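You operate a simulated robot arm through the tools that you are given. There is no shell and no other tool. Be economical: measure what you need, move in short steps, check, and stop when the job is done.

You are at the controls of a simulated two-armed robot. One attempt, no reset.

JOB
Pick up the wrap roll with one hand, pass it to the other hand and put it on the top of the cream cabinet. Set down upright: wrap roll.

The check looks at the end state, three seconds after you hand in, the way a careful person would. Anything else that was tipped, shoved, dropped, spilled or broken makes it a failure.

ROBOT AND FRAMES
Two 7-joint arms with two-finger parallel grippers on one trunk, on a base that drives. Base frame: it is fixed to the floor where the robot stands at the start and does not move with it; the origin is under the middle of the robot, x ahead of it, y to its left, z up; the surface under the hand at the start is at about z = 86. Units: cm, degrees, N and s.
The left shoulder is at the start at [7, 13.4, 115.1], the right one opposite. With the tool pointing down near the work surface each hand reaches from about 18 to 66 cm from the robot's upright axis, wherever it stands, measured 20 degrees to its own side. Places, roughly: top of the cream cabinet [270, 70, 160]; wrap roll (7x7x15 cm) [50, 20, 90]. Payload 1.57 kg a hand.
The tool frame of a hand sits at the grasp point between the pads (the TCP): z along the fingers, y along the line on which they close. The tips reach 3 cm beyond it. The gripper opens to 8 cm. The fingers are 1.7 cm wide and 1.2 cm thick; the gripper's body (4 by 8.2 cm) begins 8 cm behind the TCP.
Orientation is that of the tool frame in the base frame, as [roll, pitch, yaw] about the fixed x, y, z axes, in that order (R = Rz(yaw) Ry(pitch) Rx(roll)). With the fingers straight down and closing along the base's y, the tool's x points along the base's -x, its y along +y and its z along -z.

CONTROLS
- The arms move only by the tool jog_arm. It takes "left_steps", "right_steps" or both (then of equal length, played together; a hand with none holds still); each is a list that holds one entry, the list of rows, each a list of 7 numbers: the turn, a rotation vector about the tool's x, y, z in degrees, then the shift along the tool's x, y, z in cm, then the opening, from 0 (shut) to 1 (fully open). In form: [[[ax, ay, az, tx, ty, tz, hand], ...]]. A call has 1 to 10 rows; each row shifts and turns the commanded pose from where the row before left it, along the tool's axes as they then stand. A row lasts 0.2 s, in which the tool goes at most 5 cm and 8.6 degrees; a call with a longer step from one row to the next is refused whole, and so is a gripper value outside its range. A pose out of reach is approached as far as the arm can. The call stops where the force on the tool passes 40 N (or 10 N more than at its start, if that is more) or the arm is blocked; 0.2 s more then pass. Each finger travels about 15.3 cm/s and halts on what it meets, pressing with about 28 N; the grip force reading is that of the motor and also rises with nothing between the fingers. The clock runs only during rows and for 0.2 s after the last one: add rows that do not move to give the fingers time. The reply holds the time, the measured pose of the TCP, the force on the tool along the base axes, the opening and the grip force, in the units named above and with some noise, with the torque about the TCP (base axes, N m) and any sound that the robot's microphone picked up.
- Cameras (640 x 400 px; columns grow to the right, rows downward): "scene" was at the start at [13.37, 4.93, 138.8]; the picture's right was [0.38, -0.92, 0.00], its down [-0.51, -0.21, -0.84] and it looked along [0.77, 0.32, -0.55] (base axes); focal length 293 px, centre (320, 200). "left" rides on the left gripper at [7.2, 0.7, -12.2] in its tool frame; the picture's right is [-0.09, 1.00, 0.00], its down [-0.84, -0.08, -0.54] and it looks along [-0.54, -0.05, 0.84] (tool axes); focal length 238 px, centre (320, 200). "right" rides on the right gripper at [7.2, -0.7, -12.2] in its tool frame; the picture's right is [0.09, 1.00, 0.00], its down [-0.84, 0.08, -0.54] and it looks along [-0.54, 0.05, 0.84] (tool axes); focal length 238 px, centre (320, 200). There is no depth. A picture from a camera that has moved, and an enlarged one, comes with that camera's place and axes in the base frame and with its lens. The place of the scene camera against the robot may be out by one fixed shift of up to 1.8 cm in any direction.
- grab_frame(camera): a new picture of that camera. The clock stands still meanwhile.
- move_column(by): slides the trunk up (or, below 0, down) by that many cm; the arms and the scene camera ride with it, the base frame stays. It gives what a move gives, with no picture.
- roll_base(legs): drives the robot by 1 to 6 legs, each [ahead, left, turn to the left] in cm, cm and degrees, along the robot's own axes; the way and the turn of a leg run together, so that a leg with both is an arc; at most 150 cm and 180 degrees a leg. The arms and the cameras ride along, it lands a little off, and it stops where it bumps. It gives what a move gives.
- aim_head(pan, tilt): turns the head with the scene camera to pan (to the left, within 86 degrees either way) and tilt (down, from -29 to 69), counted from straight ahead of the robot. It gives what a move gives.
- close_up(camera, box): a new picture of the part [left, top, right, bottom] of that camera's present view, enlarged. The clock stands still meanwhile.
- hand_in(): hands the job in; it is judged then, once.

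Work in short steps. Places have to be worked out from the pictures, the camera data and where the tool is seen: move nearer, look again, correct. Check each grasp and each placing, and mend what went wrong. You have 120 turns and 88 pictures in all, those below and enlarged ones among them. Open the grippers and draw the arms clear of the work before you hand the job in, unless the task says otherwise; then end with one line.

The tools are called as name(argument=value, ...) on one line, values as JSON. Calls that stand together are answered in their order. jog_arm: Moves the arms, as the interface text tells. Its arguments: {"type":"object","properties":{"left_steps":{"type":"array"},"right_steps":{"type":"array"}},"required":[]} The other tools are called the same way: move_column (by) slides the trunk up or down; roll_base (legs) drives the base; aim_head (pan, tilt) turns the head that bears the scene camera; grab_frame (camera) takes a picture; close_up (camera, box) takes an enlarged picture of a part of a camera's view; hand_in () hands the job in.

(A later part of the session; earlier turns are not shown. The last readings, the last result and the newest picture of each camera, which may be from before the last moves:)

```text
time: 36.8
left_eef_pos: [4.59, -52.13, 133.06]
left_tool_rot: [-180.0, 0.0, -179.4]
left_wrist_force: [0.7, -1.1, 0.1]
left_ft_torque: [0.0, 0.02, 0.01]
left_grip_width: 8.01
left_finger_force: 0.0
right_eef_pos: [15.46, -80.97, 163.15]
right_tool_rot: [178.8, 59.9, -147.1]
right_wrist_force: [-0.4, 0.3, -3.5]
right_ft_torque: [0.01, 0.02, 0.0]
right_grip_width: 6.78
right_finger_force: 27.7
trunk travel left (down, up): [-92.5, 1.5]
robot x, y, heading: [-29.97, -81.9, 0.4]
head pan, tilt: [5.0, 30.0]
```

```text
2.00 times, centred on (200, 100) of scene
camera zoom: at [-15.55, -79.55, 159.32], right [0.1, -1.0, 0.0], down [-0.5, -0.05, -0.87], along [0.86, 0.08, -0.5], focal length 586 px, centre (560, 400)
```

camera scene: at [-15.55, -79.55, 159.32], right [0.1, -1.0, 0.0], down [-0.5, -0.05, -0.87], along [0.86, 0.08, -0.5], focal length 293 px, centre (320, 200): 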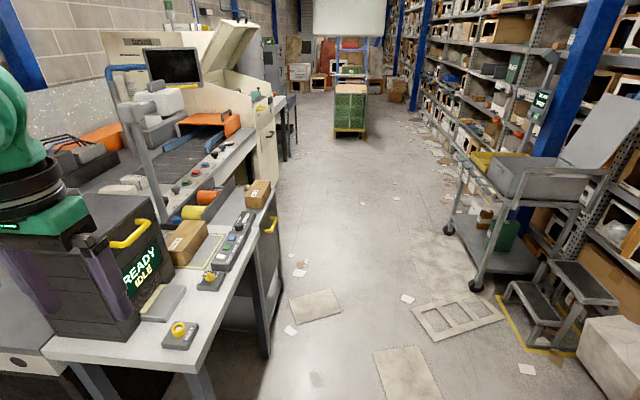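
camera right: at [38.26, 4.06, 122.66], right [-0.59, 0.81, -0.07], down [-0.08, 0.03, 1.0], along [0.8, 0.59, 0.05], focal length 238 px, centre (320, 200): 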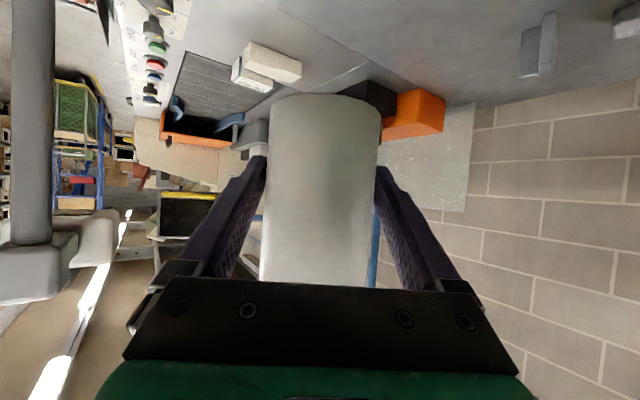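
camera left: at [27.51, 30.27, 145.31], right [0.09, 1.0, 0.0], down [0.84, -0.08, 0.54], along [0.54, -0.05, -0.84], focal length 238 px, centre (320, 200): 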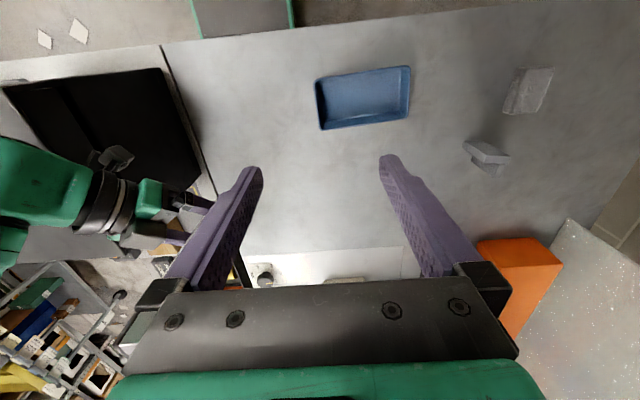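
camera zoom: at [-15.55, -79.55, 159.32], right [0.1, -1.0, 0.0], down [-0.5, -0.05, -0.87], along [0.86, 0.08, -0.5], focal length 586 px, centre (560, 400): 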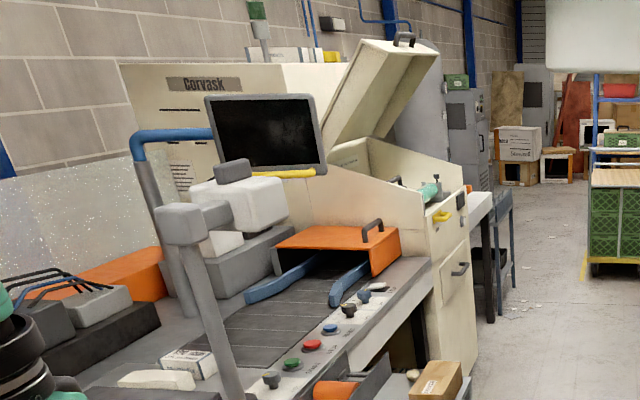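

The tall "Corvask" part is the cabinet, and a lower chest with an open lid stands at its right, so I need a closer view. I'll drive ahead along the aisle.

roll_base(legs=[[130, -7, 0]])

aim_head(pan=45, tilt=15)

grab_frame(camera="scene")

```text
time: 43.4
left_eef_pos: [135.26, -57.3, 133.15]
left_tool_rot: [-180.0, 0.1, -179.2]
left_wrist_force: [-0.1, -0.5, 0.5]
left_ft_torque: [-0.04, -0.01, 0.0]
left_grip_width: 8.01
left_finger_force: 0.1
right_eef_pos: [146.23, -86.11, 163.12]
right_tool_rot: [179.0, 60.0, -146.8]
right_wrist_force: [-0.1, -0.1, -3.4]
right_ft_torque: [0.0, 0.0, -0.02]
right_grip_width: 6.82
right_finger_force: 28.1
trunk travel left (down, up): [-92.5, 1.5]
robot x, y, heading: [101.28, -87.45, 0.7]
head pan, tilt: [5.0, 30.0]
```

```text
time: 44.5
left_eef_pos: [135.47, -57.33, 133.07]
left_tool_rot: [180.0, 0.0, -179.2]
left_wrist_force: [-0.5, 0.1, -0.6]
left_ft_torque: [-0.02, 0.02, 0.02]
left_grip_width: 8.0
left_finger_force: 0.1
right_eef_pos: [146.27, -86.22, 163.09]
right_tool_rot: [178.8, 60.0, -146.8]
right_wrist_force: [-0.9, -0.9, -2.7]
right_ft_torque: [0.02, 0.03, 0.0]
right_grip_width: 6.81
right_finger_force: 27.8
trunk travel left (down, up): [-92.5, 1.5]
robot x, y, heading: [101.04, -87.32, 0.7]
head pan, tilt: [45.0, 15.0]
```

```text
56 pictures are left
camera scene: at [112.93, -79.09, 161.74], right [0.72, -0.7, 0.0], down [-0.18, -0.19, -0.97], along [0.67, 0.69, -0.26], focal length 293 px, centre (320, 200)
```

scene: 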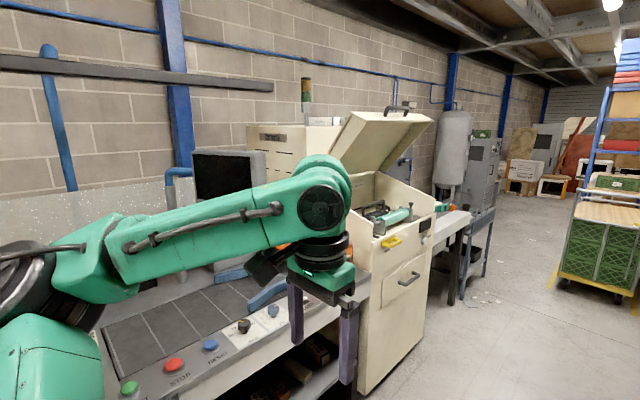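

The chest's aisle face is at y≈2, x≈231–306, with the tall cabinet behind it. I'll drive on to x≈265 and look at it squarely from the aisle.

roll_base(legs=[[150, 0, 0], [15, 0, 0]])

aim_head(pan=86, tilt=15)

grab_frame(camera="scene")

```text
time: 53.0
left_eef_pos: [301.27, -53.98, 133.25]
left_tool_rot: [-179.9, 0.2, -178.9]
left_wrist_force: [0.3, -0.1, 0.8]
left_ft_torque: [-0.04, -0.01, -0.01]
left_grip_width: 7.99
left_finger_force: 0.1
right_eef_pos: [312.07, -82.76, 163.26]
right_tool_rot: [179.2, 60.1, -146.1]
right_wrist_force: [-0.1, -0.3, -2.6]
right_ft_torque: [0.09, 0.05, 0.0]
right_grip_width: 6.79
right_finger_force: 27.7
trunk travel left (down, up): [-92.5, 1.5]
robot x, y, heading: [267.41, -84.17, 1.2]
head pan, tilt: [45.0, 15.0]
```

```text
time: 54.0
left_eef_pos: [301.76, -54.04, 133.08]
left_tool_rot: [-180.0, 0.0, -178.8]
left_wrist_force: [0.4, 0.0, 0.2]
left_ft_torque: [0.02, 0.02, 0.0]
left_grip_width: 7.99
left_finger_force: 0.0
right_eef_pos: [312.75, -82.94, 163.05]
right_tool_rot: [178.8, 60.0, -146.3]
right_wrist_force: [-0.4, 0.0, -2.8]
right_ft_torque: [0.01, 0.02, -0.02]
right_grip_width: 6.77
right_finger_force: 28.6
trunk travel left (down, up): [-92.5, 1.5]
robot x, y, heading: [267.73, -84.18, 1.3]
head pan, tilt: [85.9, 15.0]
```

```text
55 pictures are left
camera scene: at [273.32, -73.35, 161.74], right [1.0, -0.05, 0.0], down [-0.01, -0.26, -0.97], along [0.05, 0.96, -0.26], focal length 293 px, centre (320, 200)
```

scene: 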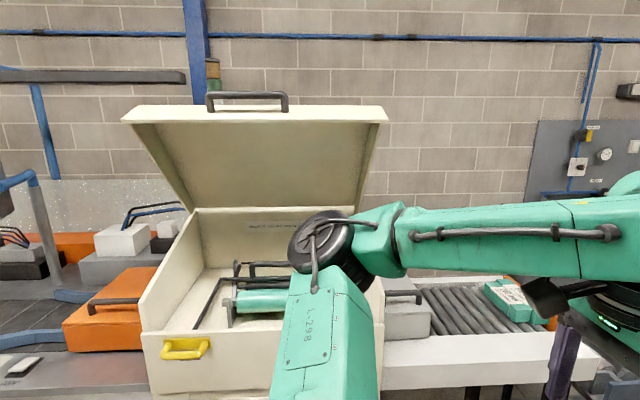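

The lid leans toward the aisle, so the cabinet top (x≈220–305, y≈35–108, z≈160) is only reachable at its front-right corner, from beside the input conveyor. I'll test the arm's forward reach in free space first: yaw the hand straight ahead and shift it right.

jog_arm(right_steps=[[[0, 0, 0, 0, -4, 0, 0.5], [0, 0, 0, 0, -4, 0, 0.5], [7.15, 0, 4.12, 0, -3, 0, 0.5], [7.15, 0, 4.12, 0, -3, 0, 0.5], [7.15, 0, 4.12, 0, -3, 0, 0.5], [7.15, 0, 4.12, 0, -3, 0, 0.5], [0, 0, 0, 0, 0, 0, 0.5]]])

aim_head(pan=-10, tilt=5)

grab_frame(camera="scene")

```text
time: 55.6
left_eef_pos: [301.5, -53.98, 133.08]
left_tool_rot: [179.9, 0.1, -178.8]
left_wrist_force: [0.1, 0.3, -0.2]
left_ft_torque: [-0.03, 0.0, 0.01]
left_grip_width: 8.03
left_finger_force: 0.1
right_eef_pos: [321.14, -99.45, 163.25]
right_tool_rot: [179.4, 59.7, -179.2]
right_wrist_force: [0.1, 0.7, -3.6]
right_ft_torque: [0.0, 0.02, 0.01]
right_grip_width: 6.78
right_finger_force: 27.8
right hand out of reach, approached as far as the arm can: row 2
trunk travel left (down, up): [-92.5, 1.5]
robot x, y, heading: [268.1, -84.4, 1.0]
head pan, tilt: [85.9, 15.0]
```

```text
time: 57.4
left_eef_pos: [301.63, -53.93, 133.18]
left_tool_rot: [180.0, 0.0, -178.7]
left_wrist_force: [-0.4, 0.5, -0.3]
left_ft_torque: [-0.04, 0.04, 0.0]
left_grip_width: 8.0
left_finger_force: 0.0
right_eef_pos: [321.08, -99.62, 163.14]
right_tool_rot: [179.2, 59.7, -179.1]
right_wrist_force: [0.8, -0.3, -2.9]
right_ft_torque: [-0.01, 0.02, 0.01]
right_grip_width: 6.79
right_finger_force: 27.9
trunk travel left (down, up): [-92.5, 1.5]
robot x, y, heading: [267.46, -84.82, 1.4]
head pan, tilt: [-10.0, 5.0]
```

```text
54 pictures are left
camera scene: at [281.86, -84.11, 163.36], right [-0.15, -0.99, 0.0], down [-0.09, 0.01, -1.0], along [0.98, -0.15, -0.09], focal length 293 px, centre (320, 200)
```

scene: 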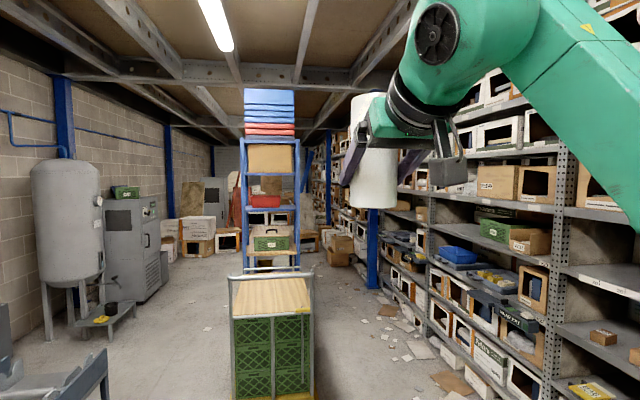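

The hand is at 53 cm ahead and 15 right in the robot frame. I'll extend straight ahead to find the limit.

jog_arm(right_steps=[[[0, 0, 0, -2, 0, 3.46, 0.5], [0, 0, 0, -2, 0, 3.46, 0.5], [0, 0, 0, -2, 0, 3.46, 0.5], [0, 0, 0, -2, 0, 3.46, 0.5], [0, 0, 0, -2, 0, 3.46, 0.5], [0, 0, 0, -2, 0, 3.46, 0.5], [0, 0, 0, 0, 0, 0, 0.5]]])

```text
time: 59.0
left_eef_pos: [301.48, -54.13, 133.24]
left_tool_rot: [179.9, 0.2, -178.9]
left_wrist_force: [-0.6, 0.1, -0.5]
left_ft_torque: [0.0, -0.01, 0.03]
left_grip_width: 8.0
left_finger_force: 0.2
right_eef_pos: [333.54, -96.81, 159.0]
right_tool_rot: [179.0, 59.8, -179.4]
right_wrist_force: [-0.1, 0.0, -3.1]
right_ft_torque: [-0.02, -0.01, 0.05]
right_grip_width: 6.79
right_finger_force: 27.8
right hand out of reach, approached as far as the arm can: row 3, 4, 5, 6
trunk travel left (down, up): [-92.5, 1.5]
robot x, y, heading: [267.59, -84.18, 1.3]
head pan, tilt: [-10.0, 5.0]
```

The 30° tilted hand reaches about 62 cm ahead at placing height; a horizontal hand would gain about 12 cm. I'll retract, drive back to x≈195 and turn toward the cabinet's front-right corner to see what distance is really needed.

jog_arm(right_steps=[[[0, 0, 0, 1, 0, -4.4, 0.5], [0, 0, 0, 1, 0, -4.4, 0.5], [0, 0, 0, 1, 0, -4.4, 0.5], [0, 0, 0, 2, 0, -3.46, 0.5], [0, 0, 0, 2, 0, -3.46, 0.5], [0, 0, 0, 0, 0, 0, 0.5]]])

roll_base(legs=[[-75, 0, 0], [0, 0, 60]])

aim_head(pan=5, tilt=10)

grab_frame(camera="scene")

```text
time: 60.4
left_eef_pos: [301.46, -53.97, 133.06]
left_tool_rot: [179.9, 0.2, -178.7]
left_wrist_force: [0.5, -0.6, 0.1]
left_ft_torque: [-0.01, -0.01, 0.02]
left_grip_width: 8.01
left_finger_force: 0.1
right_eef_pos: [312.78, -96.91, 162.83]
right_tool_rot: [179.2, 59.7, -179.1]
right_wrist_force: [0.8, -0.1, -3.6]
right_ft_torque: [-0.01, 0.02, 0.01]
right_grip_width: 6.76
right_finger_force: 28.5
trunk travel left (down, up): [-92.5, 1.5]
robot x, y, heading: [267.23, -84.42, 1.2]
head pan, tilt: [-10.0, 5.0]
```

```text
time: 67.0
left_eef_pos: [184.38, -41.58, 133.06]
left_tool_rot: [179.9, -0.1, -118.4]
left_wrist_force: [-0.4, -0.1, -0.4]
left_ft_torque: [-0.01, 0.0, -0.02]
left_grip_width: 8.03
left_finger_force: 0.0
right_eef_pos: [227.25, -53.01, 162.65]
right_tool_rot: [179.1, 59.7, -119.0]
right_wrist_force: [0.2, 0.0, -2.5]
right_ft_torque: [0.01, 0.02, 0.0]
right_grip_width: 6.75
right_finger_force: 28.5
trunk travel left (down, up): [-92.5, 1.5]
robot x, y, heading: [193.84, -85.82, 61.8]
head pan, tilt: [-10.0, 5.0]
```

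```text
time: 67.8
left_eef_pos: [184.22, -41.47, 133.09]
left_tool_rot: [-180.0, 0.0, -118.5]
left_wrist_force: [1.0, 0.0, -0.9]
left_ft_torque: [0.0, -0.04, 0.0]
left_grip_width: 7.99
left_finger_force: 0.0
right_eef_pos: [227.06, -52.89, 162.63]
right_tool_rot: [179.3, 59.7, -118.8]
right_wrist_force: [0.8, 0.1, -3.1]
right_ft_torque: [-0.02, 0.04, -0.01]
right_grip_width: 6.75
right_finger_force: 27.7
trunk travel left (down, up): [-92.5, 1.5]
robot x, y, heading: [193.75, -85.98, 61.7]
head pan, tilt: [5.0, 10.0]
```

```text
53 pictures are left
camera scene: at [199.91, -71.54, 162.56], right [0.92, -0.4, 0.0], down [-0.07, -0.16, -0.98], along [0.39, 0.9, -0.17], focal length 293 px, centre (320, 200)
```

scene: 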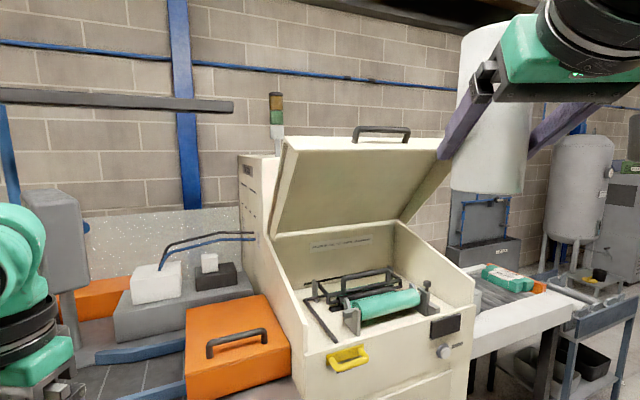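

The cabinet is one body: a low chest with a lid (top edge at y≈11, z≈163, x≥224) in front of the tall part, whose top starts at y≈40. I need the shoulder as close as possible to that corner, so I'll look down at the machine's lower edge to see how near the base can stand.

aim_head(pan=10, tilt=50)

grab_frame(camera="scene")

```text
time: 68.9
left_eef_pos: [184.28, -41.43, 133.08]
left_tool_rot: [180.0, 0.0, -118.5]
left_wrist_force: [0.0, -0.6, 0.2]
left_ft_torque: [0.03, 0.0, -0.02]
left_grip_width: 8.0
left_finger_force: 0.0
right_eef_pos: [227.18, -52.9, 162.71]
right_tool_rot: [179.2, 59.7, -118.8]
right_wrist_force: [-0.5, -1.0, -3.3]
right_ft_torque: [-0.04, 0.0, 0.0]
right_grip_width: 6.77
right_finger_force: 27.7
trunk travel left (down, up): [-92.5, 1.5]
robot x, y, heading: [193.82, -85.86, 61.6]
head pan, tilt: [10.0, 50.0]
```

```text
52 pictures are left
camera scene: at [198.64, -72.76, 156.38], right [0.95, -0.32, 0.0], down [-0.24, -0.73, -0.64], along [0.2, 0.61, -0.77], focal length 293 px, centre (320, 200)
```

scene: 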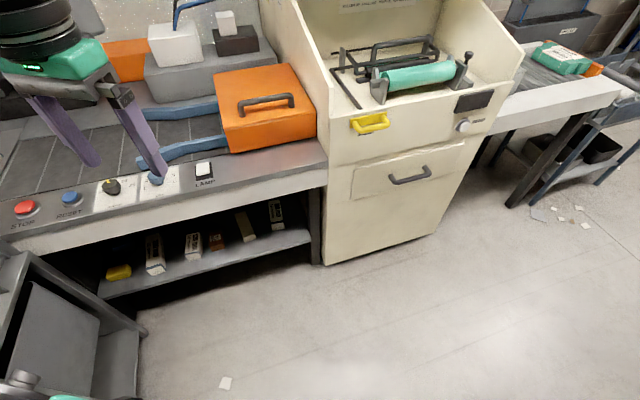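

The base can stand close to the conveyor edge (y≈-8) at x≈200. Reaching the corner needs a horizontal hand led by a shoulder, and the left arm with the robot parallel to the aisle suits best. I'll pass the roll to the left hand in a horizontal, opposed grasp: first lower the right hand and yaw the left.

jog_arm(right_steps=[[[0, 0, 0, 3.25, 1.5, 1.875, 0.5], [0, 0, 0, 3.25, 1.5, 1.875, 0.5], [0, 0, 0, 3.25, 1.5, 1.875, 0.5], [0, 0, 0, 3.25, 1.5, 1.875, 0.5], [0, 0, 0, 3.25, 1.5, 1.875, 0.5], [0, 0, 0, 3.25, 1.5, 1.875, 0.5], [0, 0, 0, 3.25, 1.5, 1.875, 0.5], [0, 0, 0, 3.25, 1.5, 1.875, 0.5], [0, 0, 0, 0, 0, 0, 0.5]]], left_steps=[[[0, 0, 8.33, 0, 0, 0, 1], [0, 0, 8.33, 0, 0, 0, 1], [0, 0, 8.33, 0, 0, 0, 1], [0, 0, 8.33, 0, 0, 0, 1], [0, 0, 8.33, 0, 0, 0, 1], [0, 0, 8.33, 0, 0, 0, 1], [0, 0, 8.33, 0, 0, 0, 1], [0, 0, 8.33, 0, 0, 0, 1], [0, 0, 8.33, 0, 0, 0, 1]]])

```text
time: 70.9
left_eef_pos: [184.23, -41.52, 133.02]
left_tool_rot: [180.0, 0.0, 166.2]
left_wrist_force: [-0.1, 0.5, 0.0]
left_ft_torque: [0.03, 0.0, 0.03]
left_grip_width: 8.02
left_finger_force: 0.0
right_eef_pos: [216.47, -47.18, 132.79]
right_tool_rot: [179.1, 59.7, -118.8]
right_wrist_force: [-0.2, 0.8, -2.8]
right_ft_torque: [-0.03, 0.0, -0.02]
right_grip_width: 6.74
right_finger_force: 28.6
trunk travel left (down, up): [-92.5, 1.5]
robot x, y, heading: [193.38, -85.96, 61.5]
head pan, tilt: [10.0, 50.0]
```

Next, right hand yaws 75° left about the roll while the left hand pitches up toward horizontal.

jog_arm(right_steps=[[[-7.22, 0, -4.17, 0, 0, 0, 0.5], [-7.22, 0, -4.17, 0, 0, 0, 0.5], [-7.22, 0, -4.17, 0, 0, 0, 0.5], [-7.22, 0, -4.17, 0, 0, 0, 0.5], [-7.22, 0, -4.17, 0, 0, 0, 0.5], [-7.22, 0, -4.17, 0, 0, 0, 0.5], [-7.22, 0, -4.17, 0, 0, 0, 0.5], [-7.22, 0, -4.17, 0, 0, 0, 0.5], [-7.22, 0, -4.17, 0, 0, 0, 0.5], [0, 0, 0, 0, 0, 0, 0.5]]], left_steps=[[[0, -8.18, 0, 0, 0, 0, 1], [0, -8.18, 0, 0, 0, 0, 1], [0, -8.18, 0, 0, 0, 0, 1], [0, -8.18, 0, 0, 0, 0, 1], [0, -8.18, 0, 0, 0, 0, 1], [0, -8.18, 0, 0, 0, 0, 1], [0, -8.18, 0, 0, 0, 0, 1], [0, -8.18, 0, 0, 0, 0, 1], [0, -8.18, 0, 0, 0, 0, 1], [0, -8.18, 0, 0, 0, 0, 1]]])

aim_head(pan=5, tilt=38)

grab_frame(camera="scene")

grab_frame(camera="left")

```text
time: 73.1
left_eef_pos: [184.27, -41.39, 133.15]
left_tool_rot: [179.8, 81.9, 166.3]
left_wrist_force: [-0.5, -0.5, 0.4]
left_ft_torque: [0.02, 0.02, 0.03]
left_grip_width: 8.03
left_finger_force: 0.0
right_eef_pos: [216.23, -47.25, 132.79]
right_tool_rot: [179.0, 60.1, -68.9]
right_wrist_force: [0.7, -0.4, -2.6]
right_ft_torque: [-0.04, 0.0, -0.01]
right_grip_width: 6.75
right_finger_force: 28.0
right hand out of reach, approached as far as the arm can: row 7, 8, 9
trunk travel left (down, up): [-92.5, 1.5]
robot x, y, heading: [193.47, -85.79, 61.6]
head pan, tilt: [10.0, 50.0]
```

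```text
time: 73.8
left_eef_pos: [184.28, -41.45, 133.22]
left_tool_rot: [179.8, 81.7, 166.3]
left_wrist_force: [-0.1, -0.4, 0.7]
left_ft_torque: [-0.01, 0.05, 0.04]
left_grip_width: 8.04
left_finger_force: 0.0
right_eef_pos: [216.16, -47.25, 132.84]
right_tool_rot: [179.1, 60.1, -68.9]
right_wrist_force: [-0.7, 0.4, -3.2]
right_ft_torque: [-0.04, 0.0, 0.01]
right_grip_width: 6.75
right_finger_force: 27.5
trunk travel left (down, up): [-92.5, 1.5]
robot x, y, heading: [193.56, -86.14, 61.6]
head pan, tilt: [5.0, 38.0]
```

```text
51 pictures are left
camera scene: at [199.62, -72.13, 158.08], right [0.92, -0.4, 0.0], down [-0.25, -0.57, -0.79], along [0.31, 0.72, -0.62], focal length 293 px, centre (320, 200)
```

scene: 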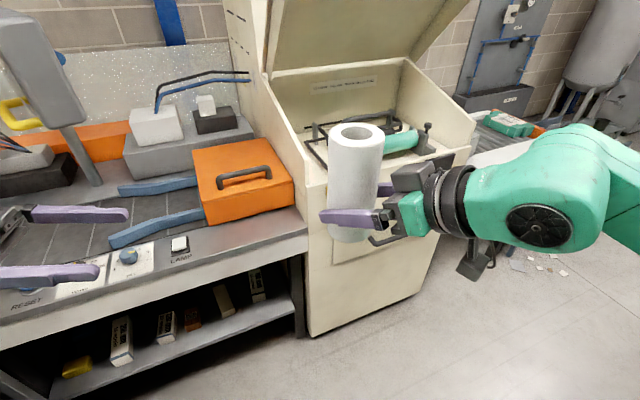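

```text
50 pictures are left
camera left: at [171.71, -37.78, 127.8], right [0.25, 0.97, 0.09], down [-0.42, 0.02, 0.91], along [0.87, -0.26, 0.41], focal length 238 px, centre (320, 200)
```

left: 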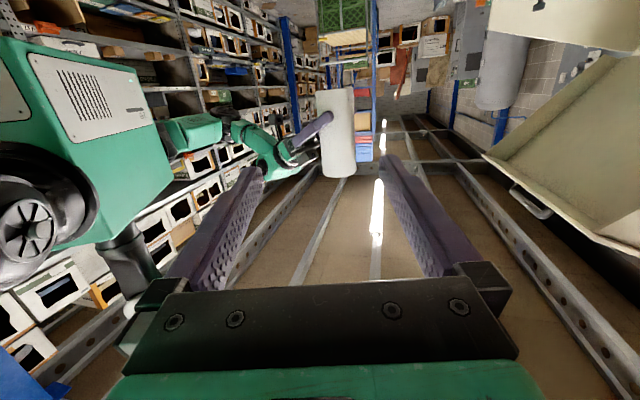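

The roll is upright at (216.2, -47.2), z 128–143. I'll level the left hand and bring it to 9 cm short of the grasp at z≈138.5, which is 10.5 cm above the roll's bottom.

jog_arm(left_steps=[[[0, -8.2, 0, 0, 0, 0, 1], [0, 0, 0, -0.88, 0.32, 3.73, 1], [0, 0, 0, -0.88, 0.32, 3.73, 1], [0, 0, 0, -0.88, 0.32, 3.73, 1], [0, 0, 0, -0.88, 0.32, 3.73, 1], [0, 0, 0, -0.88, 0.32, 3.73, 1], [0, 0, 0, -0.88, 0.32, 3.73, 1], [0, 0, 0, 0, 0, 0, 1]]])

grab_frame(camera="left")

grab_frame(camera="scene")

```text
time: 75.6
left_eef_pos: [206.41, -44.95, 138.27]
left_tool_rot: [86.9, 89.9, 73.4]
left_wrist_force: [-0.4, 0.9, 0.7]
left_ft_torque: [0.0, -0.01, -0.02]
left_grip_width: 8.0
left_finger_force: 0.0
right_eef_pos: [216.32, -47.22, 132.85]
right_tool_rot: [179.1, 60.0, -68.9]
right_wrist_force: [-0.5, -0.5, -3.5]
right_ft_torque: [-0.01, -0.02, 0.01]
right_grip_width: 6.72
right_finger_force: 27.9
trunk travel left (down, up): [-92.5, 1.5]
robot x, y, heading: [193.2, -85.88, 61.5]
head pan, tilt: [5.0, 38.0]
```

```text
49 pictures are left
camera left: at [194.74, -41.52, 131.06], right [0.23, 0.97, 0.09], down [-0.55, 0.05, 0.84], along [0.81, -0.24, 0.54], focal length 238 px, centre (320, 200)
```

left: 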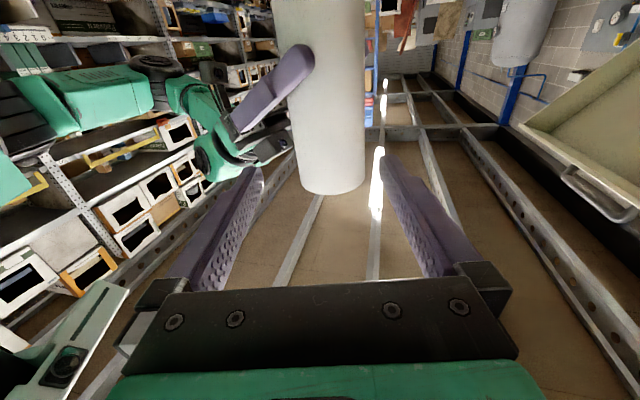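

```text
48 pictures are left
camera scene: at [199.58, -72.13, 158.08], right [0.92, -0.4, 0.0], down [-0.25, -0.56, -0.79], along [0.31, 0.72, -0.62], focal length 293 px, centre (320, 200)
```

scene: 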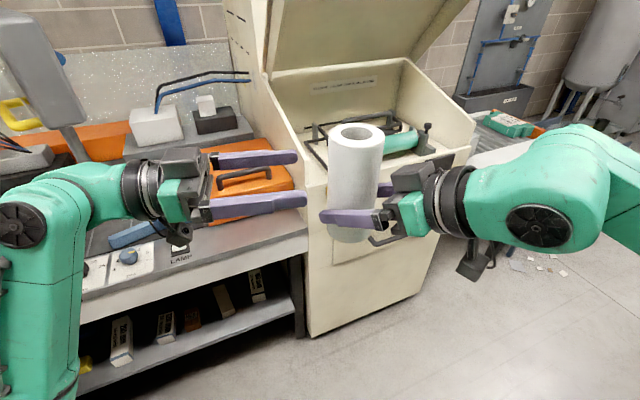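

The left camera suggests the roll may have pivoted several degrees in the right grip. I'll enlarge both views to measure its tilt.

close_up(camera="left", box=[220, 0, 420, 220])

grab_frame(camera="right")

```text
1.82 times, centred on (320, 110) of left
camera zoom: at [194.74, -41.52, 131.06], right [0.23, 0.97, 0.09], down [-0.55, 0.05, 0.84], along [0.81, -0.24, 0.54], focal length 433 px, centre (320, 364)
```

zoom: 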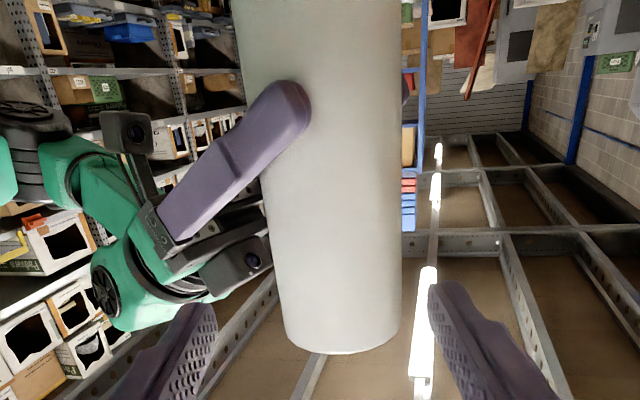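

```text
46 pictures are left
camera right: at [222.22, -60.02, 132.61], right [-0.91, -0.41, -0.07], down [-0.04, -0.07, 1.0], along [-0.42, 0.91, 0.05], focal length 238 px, centre (320, 200)
```

right: 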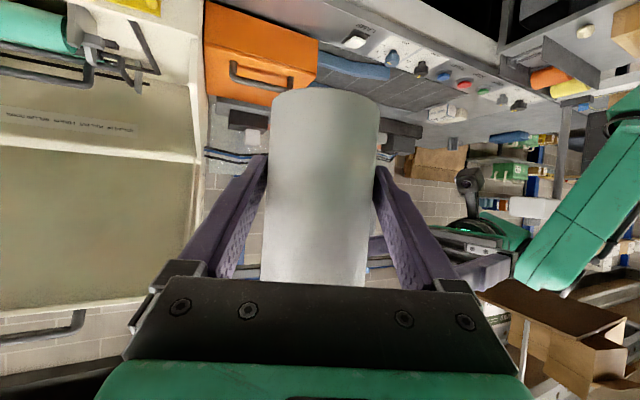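

The roll is upright (the image is upside-down, and the offset is the same along its length). It sits about 0.7 cm toward the left hand's +y. I'll shift by 0.65 and advance 9 cm.

jog_arm(left_steps=[[[0, 0, 0, 0, 0.65, 0, 1], [0, 0, 0, 0, 0, 2.5, 1], [0, 0, 0, 0, 0, 2.5, 1], [0, 0, 0, 0, 0, 2.0, 1], [0, 0, 0, 0, 0, 0, 1]]])

grab_frame(camera="left")

close_up(camera="scene", box=[220, 80, 480, 300])

```text
time: 76.8
left_eef_pos: [213.39, -45.7, 138.55]
left_tool_rot: [-43.8, 89.9, -57.4]
left_wrist_force: [-0.4, 0.9, -0.2]
left_ft_torque: [-0.02, 0.0, 0.0]
left_grip_width: 8.02
left_finger_force: 0.0
right_eef_pos: [216.28, -47.29, 132.63]
right_tool_rot: [179.0, 60.1, -68.8]
right_wrist_force: [1.0, 0.0, -3.3]
right_ft_torque: [-0.02, -0.01, -0.02]
right_grip_width: 6.74
right_finger_force: 27.7
trunk travel left (down, up): [-92.5, 1.5]
robot x, y, heading: [193.83, -86.16, 61.5]
head pan, tilt: [5.0, 38.0]
```

```text
45 pictures are left
camera left: at [201.79, -42.32, 131.35], right [0.23, 0.97, 0.09], down [-0.54, 0.05, 0.84], along [0.81, -0.24, 0.54], focal length 238 px, centre (320, 200)
```

left: 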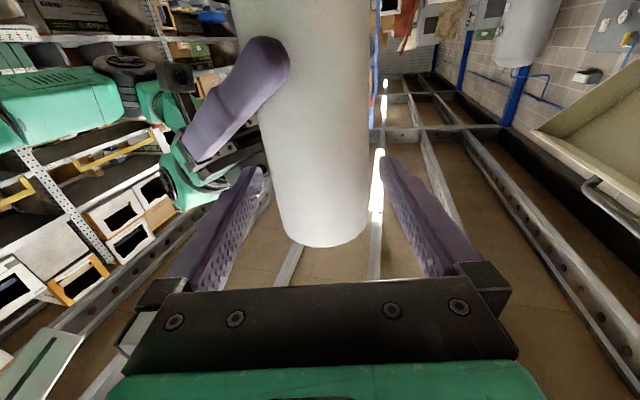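

```text
1.82 times, centred on (350, 190) of scene
camera zoom: at [199.6, -72.13, 158.08], right [0.92, -0.4, 0.0], down [-0.25, -0.56, -0.79], along [0.31, 0.72, -0.62], focal length 533 px, centre (266, 218)
```

zoom: 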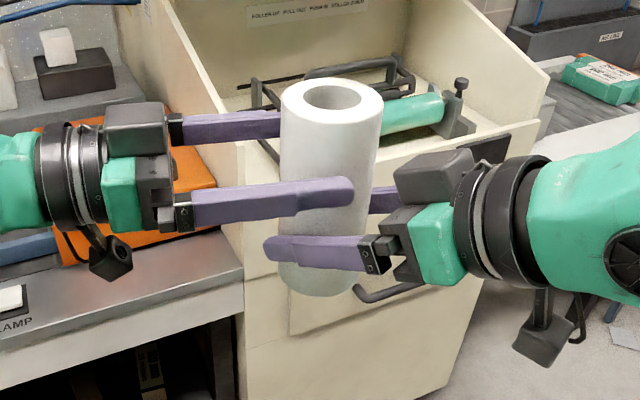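

The fingers straddle the roll well and the right hand's fingers are lower and clear. I'll advance 2 cm more and close the left hand.

jog_arm(left_steps=[[[0, 0, 0, 0, 0, 1.5, 1], [0, 0, 0, 0, 0, 0.5, 1], [0, 0, 0, 0, 0, 0, 0.95], [0, 0, 0, 0, 0, 0, 0.88], [0, 0, 0, 0, 0, 0, 0.8], [0, 0, 0, 0, 0, 0, 0.7], [0, 0, 0, 0, 0, 0, 0.5], [0, 0, 0, 0, 0, 0, 0.5]]])

```text
time: 78.6
left_eef_pos: [215.34, -46.28, 138.39]
left_tool_rot: [-34.3, 90.0, -47.5]
left_wrist_force: [1.8, 1.0, 1.4]
left_ft_torque: [-0.22, 0.18, 0.13]
left_grip_width: 6.45
left_finger_force: 28.6
right_eef_pos: [216.33, -47.13, 132.77]
right_tool_rot: [179.0, 60.1, -68.9]
right_wrist_force: [-1.8, -1.7, -3.9]
right_ft_torque: [0.27, -0.26, -0.12]
right_grip_width: 6.75
right_finger_force: 28.0
trunk travel left (down, up): [-92.5, 1.5]
robot x, y, heading: [193.68, -85.93, 61.9]
head pan, tilt: [5.0, 38.0]
```

Both hands hold with almost no strain. I'll open the right hand and back it straight out along its fingers.

jog_arm(right_steps=[[[0, 0, 0, 0, 0, 0, 0.8], [0, 0, 0, 0, 0, 0, 1], [0, 0, 0, 0, 0, 0, 1], [0, 0, 0, 0, 0, -2, 1], [0, 0, 0, 0, 0, -3, 1], [0, 0, 0, 0, 0, -3, 1], [0, 0, 0, 0, 0, -4, 1], [0, 0, 0, 0, 0, -3, 1], [0, 0, 0, 0, 0, 0, 1]]])

grab_frame(camera="scene")

grab_frame(camera="right")

```text
time: 80.6
left_eef_pos: [215.38, -46.32, 138.36]
left_tool_rot: [143.3, 90.0, 129.8]
left_wrist_force: [-0.1, -0.5, -3.3]
left_ft_torque: [-0.02, 0.02, 0.02]
left_grip_width: 6.41
left_finger_force: 27.9
right_eef_pos: [217.89, -51.24, 135.25]
right_tool_rot: [179.0, 60.0, -69.3]
right_wrist_force: [0.4, 0.2, -0.1]
right_ft_torque: [0.0, -0.01, 0.0]
right_grip_width: 7.99
right_finger_force: 0.1
right hand out of reach, approached as far as the arm can: row 6, 7, 8
trunk travel left (down, up): [-92.5, 1.5]
robot x, y, heading: [193.73, -86.4, 61.7]
head pan, tilt: [5.0, 38.0]
```

```text
43 pictures are left
camera scene: at [199.64, -72.12, 158.08], right [0.92, -0.4, 0.0], down [-0.25, -0.56, -0.79], along [0.31, 0.72, -0.62], focal length 293 px, centre (320, 200)
```

scene: 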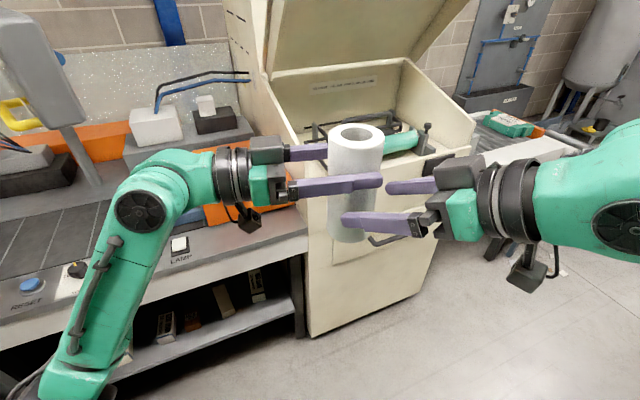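

```text
42 pictures are left
camera right: at [223.8, -64.07, 135.15], right [-0.91, -0.41, -0.07], down [-0.04, -0.07, 1.0], along [-0.41, 0.91, 0.05], focal length 238 px, centre (320, 200)
```

right: 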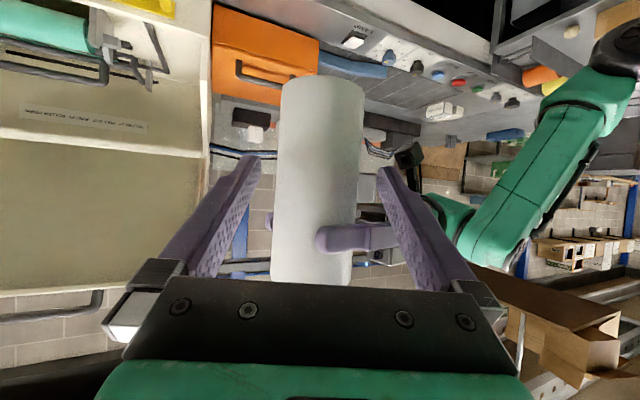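

The left hand has the roll alone. The right hand is at its wrist limit, so I'll move the left hand and roll away from it along the same line.

jog_arm(left_steps=[[[0, 0, 0, 0, 2.4, -1.7, 0.5], [0, 0, 0, 0, 2.4, -1.7, 0.5], [0, 0, 0, 0, 2.4, -1.7, 0.5], [0, 0, 0, 0, 2.4, -1.7, 0.5], [0, 0, 0, 0, 0, 0, 0.5]]])

grab_frame(camera="scene")

```text
time: 81.8
left_eef_pos: [210.97, -35.27, 138.55]
left_tool_rot: [102.7, 89.9, 89.0]
left_wrist_force: [-0.6, 0.1, -3.3]
left_ft_torque: [0.01, 0.0, -0.02]
left_grip_width: 6.38
left_finger_force: 28.3
right_eef_pos: [217.83, -51.41, 135.35]
right_tool_rot: [179.0, 60.1, -69.1]
right_wrist_force: [-0.3, 0.1, -0.2]
right_ft_torque: [-0.02, 0.02, 0.01]
right_grip_width: 8.0
right_finger_force: 0.0
trunk travel left (down, up): [-92.5, 1.5]
robot x, y, heading: [193.71, -85.94, 61.5]
head pan, tilt: [5.0, 38.0]
```

```text
41 pictures are left
camera scene: at [199.61, -72.12, 158.08], right [0.92, -0.4, 0.0], down [-0.25, -0.56, -0.79], along [0.31, 0.72, -0.62], focal length 293 px, centre (320, 200)
```

scene: 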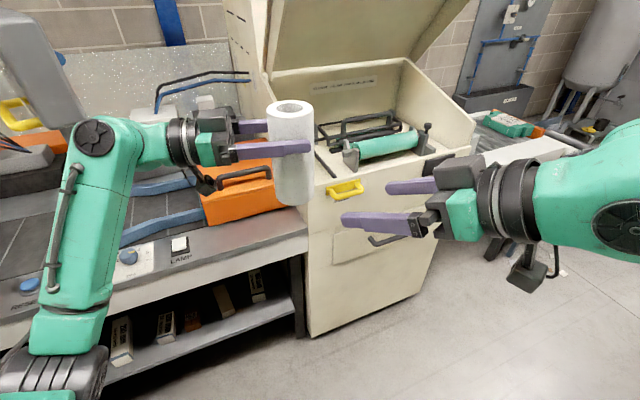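

The roll is upright in the left hand, clear of the right. I'll tuck the right arm back to the right so the left can swing round.

jog_arm(right_steps=[[[7.22, 0, 4.17, 0, -2.5, 0, 1], [7.22, 0, 4.17, 0, -2.5, 0, 1], [7.22, 0, 4.17, 0, -2.5, 0, 1], [7.22, 0, 4.17, 0, -2.5, 0, 1], [7.22, 0, 4.17, 0, -2.5, 0, 1], [7.22, 0, 4.17, 0, -3, 0, 1], [0, 0, 0, 1, -3, -2.5, 1], [0, 0, 0, 1, -3, -2.5, 1], [0, 0, 0, 1, -2, -2.5, 1], [0, 0, 0, 0, 0, 0, 1]]], left_steps=[[[0, 0, 0, 0, 0, 0, 0.5], [0, 0, 0, 0, 0, 0, 0.5], [0, 0, 0, 0, 0, 0, 0.5], [-8.2, 0, 0, 0, 0, -1.5, 0.5], [-8.2, 0, 0, 0, 0, -1.5, 0.5], [-8.2, 0, 0, 0, 0, -1.5, 0.5], [-8.2, 0, 0, 0, 0, -1.5, 0.5], [-8.2, 0, 0, 0, 0, 0, 0.5], [-8.2, 0, 0, 0, 0, 0, 0.5], [0, 0, 0, 0, 0, 0, 0.5]]])

grab_frame(camera="scene")

```text
time: 84.0
left_eef_pos: [204.96, -35.16, 138.36]
left_tool_rot: [-97.3, 89.9, -61.6]
left_wrist_force: [0.2, -0.2, -2.4]
left_ft_torque: [-0.03, 0.02, -0.03]
left_grip_width: 6.39
left_finger_force: 28.3
right_eef_pos: [236.01, -61.7, 136.18]
right_tool_rot: [179.2, 59.7, -118.6]
right_wrist_force: [0.1, -0.1, -0.4]
right_ft_torque: [0.0, 0.03, -0.02]
right_grip_width: 8.02
right_finger_force: 0.2
trunk travel left (down, up): [-92.5, 1.5]
robot x, y, heading: [193.56, -86.3, 61.6]
head pan, tilt: [5.0, 38.0]
```

```text
40 pictures are left
camera scene: at [199.48, -71.98, 158.08], right [0.92, -0.4, 0.0], down [-0.25, -0.57, -0.79], along [0.31, 0.72, -0.62], focal length 293 px, centre (320, 200)
```

scene: 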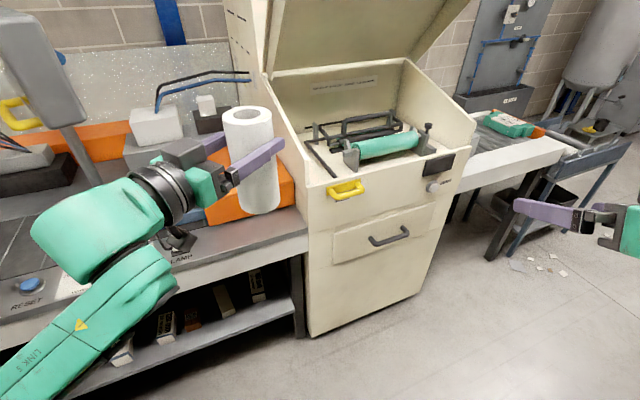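

The right arm is clear. I'll turn the base parallel to the aisle (heading about 10°) so the left shoulder leads toward the cabinet corner.

roll_base(legs=[[0, 0, -51]])

jog_arm(left_steps=[[[-8.2, 0, 0, -2, 0, 0, 0.5], [-8.2, 0, 0, -2, 0, 0, 0.5], [-8.2, 0, 0, -2, 0, 0, 0.5], [-8.2, 0, 0, -2, 0, 0, 0.5], [-8.2, 0, 0, -2, 1, 0, 0.5], [-8.2, 0, 0, -2, 1, 0, 0.5], [-8.2, 0, 0, -2, 1, 0, 0.5], [0, 0, 0, -2, 1, 0, 0.5], [0, 0, 0, 0, 0, 0, 0.5]]])

aim_head(pan=50, tilt=10)

grab_frame(camera="scene")

```text
time: 86.6
left_eef_pos: [239.46, -61.35, 138.28]
left_tool_rot: [71.8, 90.0, 58.4]
left_wrist_force: [-0.2, 0.4, -3.0]
left_ft_torque: [-0.01, 0.01, 0.01]
left_grip_width: 6.39
left_finger_force: 28.1
right_eef_pos: [239.76, -102.36, 136.1]
right_tool_rot: [179.3, 59.7, -167.8]
right_wrist_force: [-0.1, 0.2, 0.3]
right_ft_torque: [-0.01, 0.01, 0.0]
right_grip_width: 8.0
right_finger_force: 0.0
trunk travel left (down, up): [-92.5, 1.5]
robot x, y, heading: [193.23, -85.91, 12.3]
head pan, tilt: [5.0, 38.0]
```

```text
time: 88.6
left_eef_pos: [237.19, -58.11, 154.42]
left_tool_rot: [-40.4, 90.0, 3.7]
left_wrist_force: [0.2, 0.2, -3.4]
left_ft_torque: [-0.03, 0.01, -0.01]
left_grip_width: 6.4
left_finger_force: 28.0
right_eef_pos: [239.64, -102.18, 136.19]
right_tool_rot: [179.3, 59.7, -167.8]
right_wrist_force: [-0.8, 0.6, 0.2]
right_ft_torque: [0.0, 0.0, -0.02]
right_grip_width: 8.02
right_finger_force: 0.1
trunk travel left (down, up): [-92.5, 1.5]
robot x, y, heading: [193.43, -86.18, 12.5]
head pan, tilt: [5.0, 38.0]
```

```text
time: 89.7
left_eef_pos: [237.32, -58.29, 154.51]
left_tool_rot: [46.9, 90.0, 91.0]
left_wrist_force: [-0.2, 1.1, -1.4]
left_ft_torque: [-0.02, -0.01, -0.01]
left_grip_width: 6.38
left_finger_force: 28.1
right_eef_pos: [239.73, -102.29, 136.17]
right_tool_rot: [179.2, 59.7, -167.8]
right_wrist_force: [-0.9, -0.4, 0.0]
right_ft_torque: [0.02, 0.0, 0.0]
right_grip_width: 8.0
right_finger_force: 0.1
trunk travel left (down, up): [-92.5, 1.5]
robot x, y, heading: [193.67, -86.15, 12.4]
head pan, tilt: [50.0, 10.0]
```

```text
39 pictures are left
camera scene: at [203.02, -75.18, 162.55], right [0.89, -0.46, 0.0], down [-0.08, -0.15, -0.98], along [0.46, 0.87, -0.17], focal length 293 px, centre (320, 200)
```

scene: 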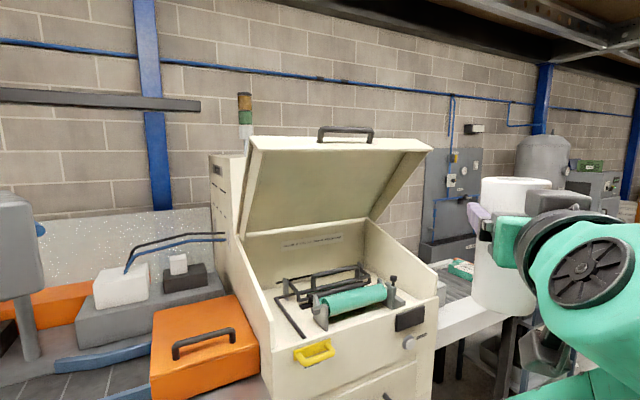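

The left hand now points at az≈44°. I'll use the last 1.5 cm of trunk travel, finish turning the hand to az≈69° and start raising and swinging it toward the machine side.

move_column(by=1.5)

jog_arm(left_steps=[[[-8.2, 0, 0, -2, 0, 0, 0.5], [-8.2, 0, 0, -2, 0, 0, 0.5], [-8.2, 0, 0, -2, 0, 0, 0.5], [0, 0, 0, -2, 4, 0, 0.5], [0, 0, 0, -2, 4, 0, 0.5], [0, 0, 0, -2, 4, 1, 0.5], [0, 0, 0, -2, 4, 1, 0.5], [0, 0, 0, -2, 4, 1, 0.5], [0, 0, 0, -1.5, 4, 2, 0.5], [0, 0, 0, 0, 0, 0, 0.5]]])

```text
time: 90.4
left_eef_pos: [237.2, -58.17, 156.0]
left_tool_rot: [-164.9, 90.0, -120.8]
left_wrist_force: [-0.2, -0.5, -3.6]
left_ft_torque: [-0.03, 0.03, 0.01]
left_grip_width: 6.37
left_finger_force: 28.0
right_eef_pos: [239.67, -102.36, 137.67]
right_tool_rot: [179.2, 59.7, -167.8]
right_wrist_force: [0.5, -0.9, 0.0]
right_ft_torque: [0.01, 0.01, 0.02]
right_grip_width: 8.0
right_finger_force: 0.0
trunk travel left (down, up): [-94.0, 0.0]
robot x, y, heading: [193.42, -85.94, 12.7]
head pan, tilt: [50.0, 10.0]
```

```text
time: 92.6
left_eef_pos: [216.77, -44.72, 173.5]
left_tool_rot: [-80.9, 90.0, -12.2]
left_wrist_force: [0.4, 0.5, -3.7]
left_ft_torque: [-0.04, 0.02, 0.02]
left_grip_width: 6.39
left_finger_force: 28.2
right_eef_pos: [239.73, -102.29, 137.63]
right_tool_rot: [179.3, 59.7, -167.8]
right_wrist_force: [0.4, 0.1, -0.4]
right_ft_torque: [0.01, 0.02, 0.02]
right_grip_width: 7.97
right_finger_force: 0.1
trunk travel left (down, up): [-94.0, 0.0]
robot x, y, heading: [193.42, -85.76, 12.4]
head pan, tilt: [50.0, 10.0]
```

Orientation and height (173.5) are good. Now I extend along the hand's direction, in free air over the aisle, to find the reach limit.

jog_arm(left_steps=[[[0, 0, 0, 0, 2, 4, 0.5], [0, 0, 0, 0, 2, 4, 0.5], [0, 0, 0, 0, 2, 4, 0.5], [0, 0, 0, 0, 2, 4, 0.5], [0, 0, 0, 0, 0, 4, 0.5], [0, 0, 0, 0, 0, 4, 0.5], [0, 0, 0, 0, 0, 4, 0.5], [0, 0, 0, 0, 0, 4, 0.5], [0, 0, 0, 0, 0, 0, 0.5]]])

grab_frame(camera="scene")

```text
time: 94.6
left_eef_pos: [220.66, -11.98, 173.44]
left_tool_rot: [-65.8, 90.0, 2.9]
left_wrist_force: [0.4, 0.1, -3.2]
left_ft_torque: [-0.06, 0.03, 0.0]
left_grip_width: 6.39
left_finger_force: 28.0
right_eef_pos: [239.78, -102.25, 137.69]
right_tool_rot: [179.3, 59.7, -167.8]
right_wrist_force: [0.8, 0.3, 0.5]
right_ft_torque: [-0.02, 0.03, 0.01]
right_grip_width: 8.01
right_finger_force: 0.1
trunk travel left (down, up): [-94.0, 0.0]
robot x, y, heading: [193.82, -85.91, 12.4]
head pan, tilt: [50.0, 10.0]
```

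```text
38 pictures are left
camera scene: at [202.98, -75.11, 164.05], right [0.89, -0.46, 0.0], down [-0.08, -0.15, -0.98], along [0.46, 0.87, -0.17], focal length 293 px, centre (320, 200)
```

scene: 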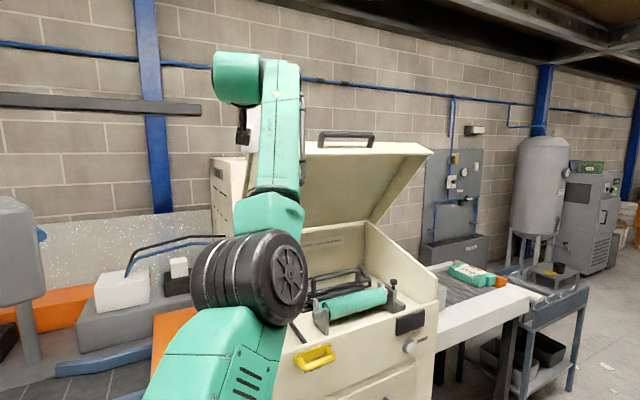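

It reached 64 cm from the shoulder without hitting a limit. I'll extend another 9 cm (still short of the lid).

jog_arm(left_steps=[[[0, 0, 0, 0, 0, 3, 0.5], [0, 0, 0, 0, 0, 3, 0.5], [0, 0, 0, 0, 0, 3, 0.5], [0, 0, 0, 0, 0, 0, 0.5]]])

```text
time: 95.6
left_eef_pos: [221.55, -10.02, 173.34]
left_tool_rot: [-88.4, 89.9, -19.7]
left_wrist_force: [1.0, 0.0, -3.4]
left_ft_torque: [-0.01, 0.05, -0.01]
left_grip_width: 6.39
left_finger_force: 28.1
left hand out of reach, approached as far as the arm can: row 1, 2, 3
right_eef_pos: [239.59, -102.15, 137.64]
right_tool_rot: [179.3, 59.7, -167.8]
right_wrist_force: [0.4, -0.2, 0.6]
right_ft_torque: [-0.01, -0.03, 0.0]
right_grip_width: 7.97
right_finger_force: 0.0
trunk travel left (down, up): [-94.0, 0.0]
robot x, y, heading: [193.74, -86.39, 12.7]
head pan, tilt: [50.0, 10.0]
```

The limit puts the roll 28 cm ahead in x and 77 cm in y from the robot's axis, so standing at about (198, -31) reaches the corner at y≈46; that is the same 23 cm clearance from the table edge as at the start. I'll retract the arm and turn the base nearly parallel to the edge.

jog_arm(left_steps=[[[0, 0, 0, 0, 0, -4.5, 0.5], [0, 0, 0, 0, 0, -4.5, 0.5], [0, 0, 0, 0, 0, -4.5, 0.5], [0, 0, 0, 0, 0, -4.5, 0.5], [0, 0, 0, 0, 0, -4.5, 0.5], [0, 0, 0, 0, 0, -4, 0.5], [0, 0, 0, 0, 0, 0, 0.5]]])

roll_base(legs=[[0, 0, -9]])

jog_arm(left_steps=[[[-4.5, 0, 0, 0, 2, 0, 0.5], [-4.5, 0, 0, 0, 2, 0, 0.5], [0, 0, 0, 0, 2, 0, 0.5], [0, 0, 0, 0, 2, 0, 0.5], [0, 0, 0, 0, 0, 0, 0.5]]])

```text
time: 97.2
left_eef_pos: [221.51, -10.23, 173.33]
left_tool_rot: [-148.2, 90.0, -79.4]
left_wrist_force: [0.6, 0.0, -3.4]
left_ft_torque: [-0.03, -0.02, 0.0]
left_grip_width: 6.39
left_finger_force: 27.6
left hand out of reach, approached as far as the arm can: row 1, 2, 3, 4, 5, 6
right_eef_pos: [239.62, -102.24, 137.65]
right_tool_rot: [179.2, 59.6, -167.7]
right_wrist_force: [0.1, 0.6, -0.5]
right_ft_torque: [0.03, 0.01, 0.0]
right_grip_width: 7.97
right_finger_force: 0.1
trunk travel left (down, up): [-94.0, 0.0]
robot x, y, heading: [193.79, -86.23, 12.5]
head pan, tilt: [50.0, 10.0]
```

```text
time: 98.2
left_eef_pos: [233.01, -15.29, 173.35]
left_tool_rot: [-120.4, 89.9, -60.8]
left_wrist_force: [-0.2, 0.0, -2.9]
left_ft_torque: [-0.04, 0.03, -0.02]
left_grip_width: 6.39
left_finger_force: 27.8
right_eef_pos: [236.34, -109.13, 137.53]
right_tool_rot: [179.5, 59.7, -176.7]
right_wrist_force: [-0.1, 0.1, -0.4]
right_ft_torque: [0.0, 0.0, -0.02]
right_grip_width: 8.01
right_finger_force: 0.0
trunk travel left (down, up): [-94.0, 0.0]
robot x, y, heading: [193.65, -85.93, 3.2]
head pan, tilt: [50.0, 10.0]
```

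```text
time: 99.4
left_eef_pos: [225.92, -12.2, 173.51]
left_tool_rot: [0.5, 90.0, 69.2]
left_wrist_force: [1.1, -0.5, -2.6]
left_ft_torque: [-0.01, -0.01, 0.01]
left_grip_width: 6.39
left_finger_force: 27.8
right_eef_pos: [236.46, -109.33, 137.64]
right_tool_rot: [179.5, 59.7, -176.9]
right_wrist_force: [-0.9, -0.9, -0.3]
right_ft_torque: [0.0, 0.01, -0.01]
right_grip_width: 8.01
right_finger_force: 0.1
trunk travel left (down, up): [-94.0, 0.0]
robot x, y, heading: [194.01, -85.92, 3.1]
head pan, tilt: [50.0, 10.0]
```

The arm was stuck at its limit but has now moved freely. I'll retract again in smaller steps.

jog_arm(left_steps=[[[0, 0, 0, 0, 0.5, -2, 0.5], [0, 0, 0, 0, 0.5, -3, 0.5], [0, 0, 0, 0, 0.5, -4, 0.5], [0, 0, 0, 0, 0.5, -4, 0.5], [0, 0, 0, 0, 0, -4, 0.5], [0, 0, 0, 0, 0, -4, 0.5], [0, 0, 0, 0, 0, -4, 0.5], [0, 0, 0, 0, 0, 0, 0.5]]])

```text
time: 101.2
left_eef_pos: [214.9, -34.87, 173.33]
left_tool_rot: [-99.1, 89.9, -30.5]
left_wrist_force: [0.0, 0.2, -2.6]
left_ft_torque: [0.0, 0.02, 0.03]
left_grip_width: 6.37
left_finger_force: 27.7
right_eef_pos: [236.58, -109.34, 137.66]
right_tool_rot: [179.3, 59.7, -176.9]
right_wrist_force: [-0.7, -0.3, 0.7]
right_ft_torque: [-0.03, 0.0, 0.02]
right_grip_width: 8.01
right_finger_force: 0.1
trunk travel left (down, up): [-94.0, 0.0]
robot x, y, heading: [193.43, -86.08, 3.3]
head pan, tilt: [50.0, 10.0]
```

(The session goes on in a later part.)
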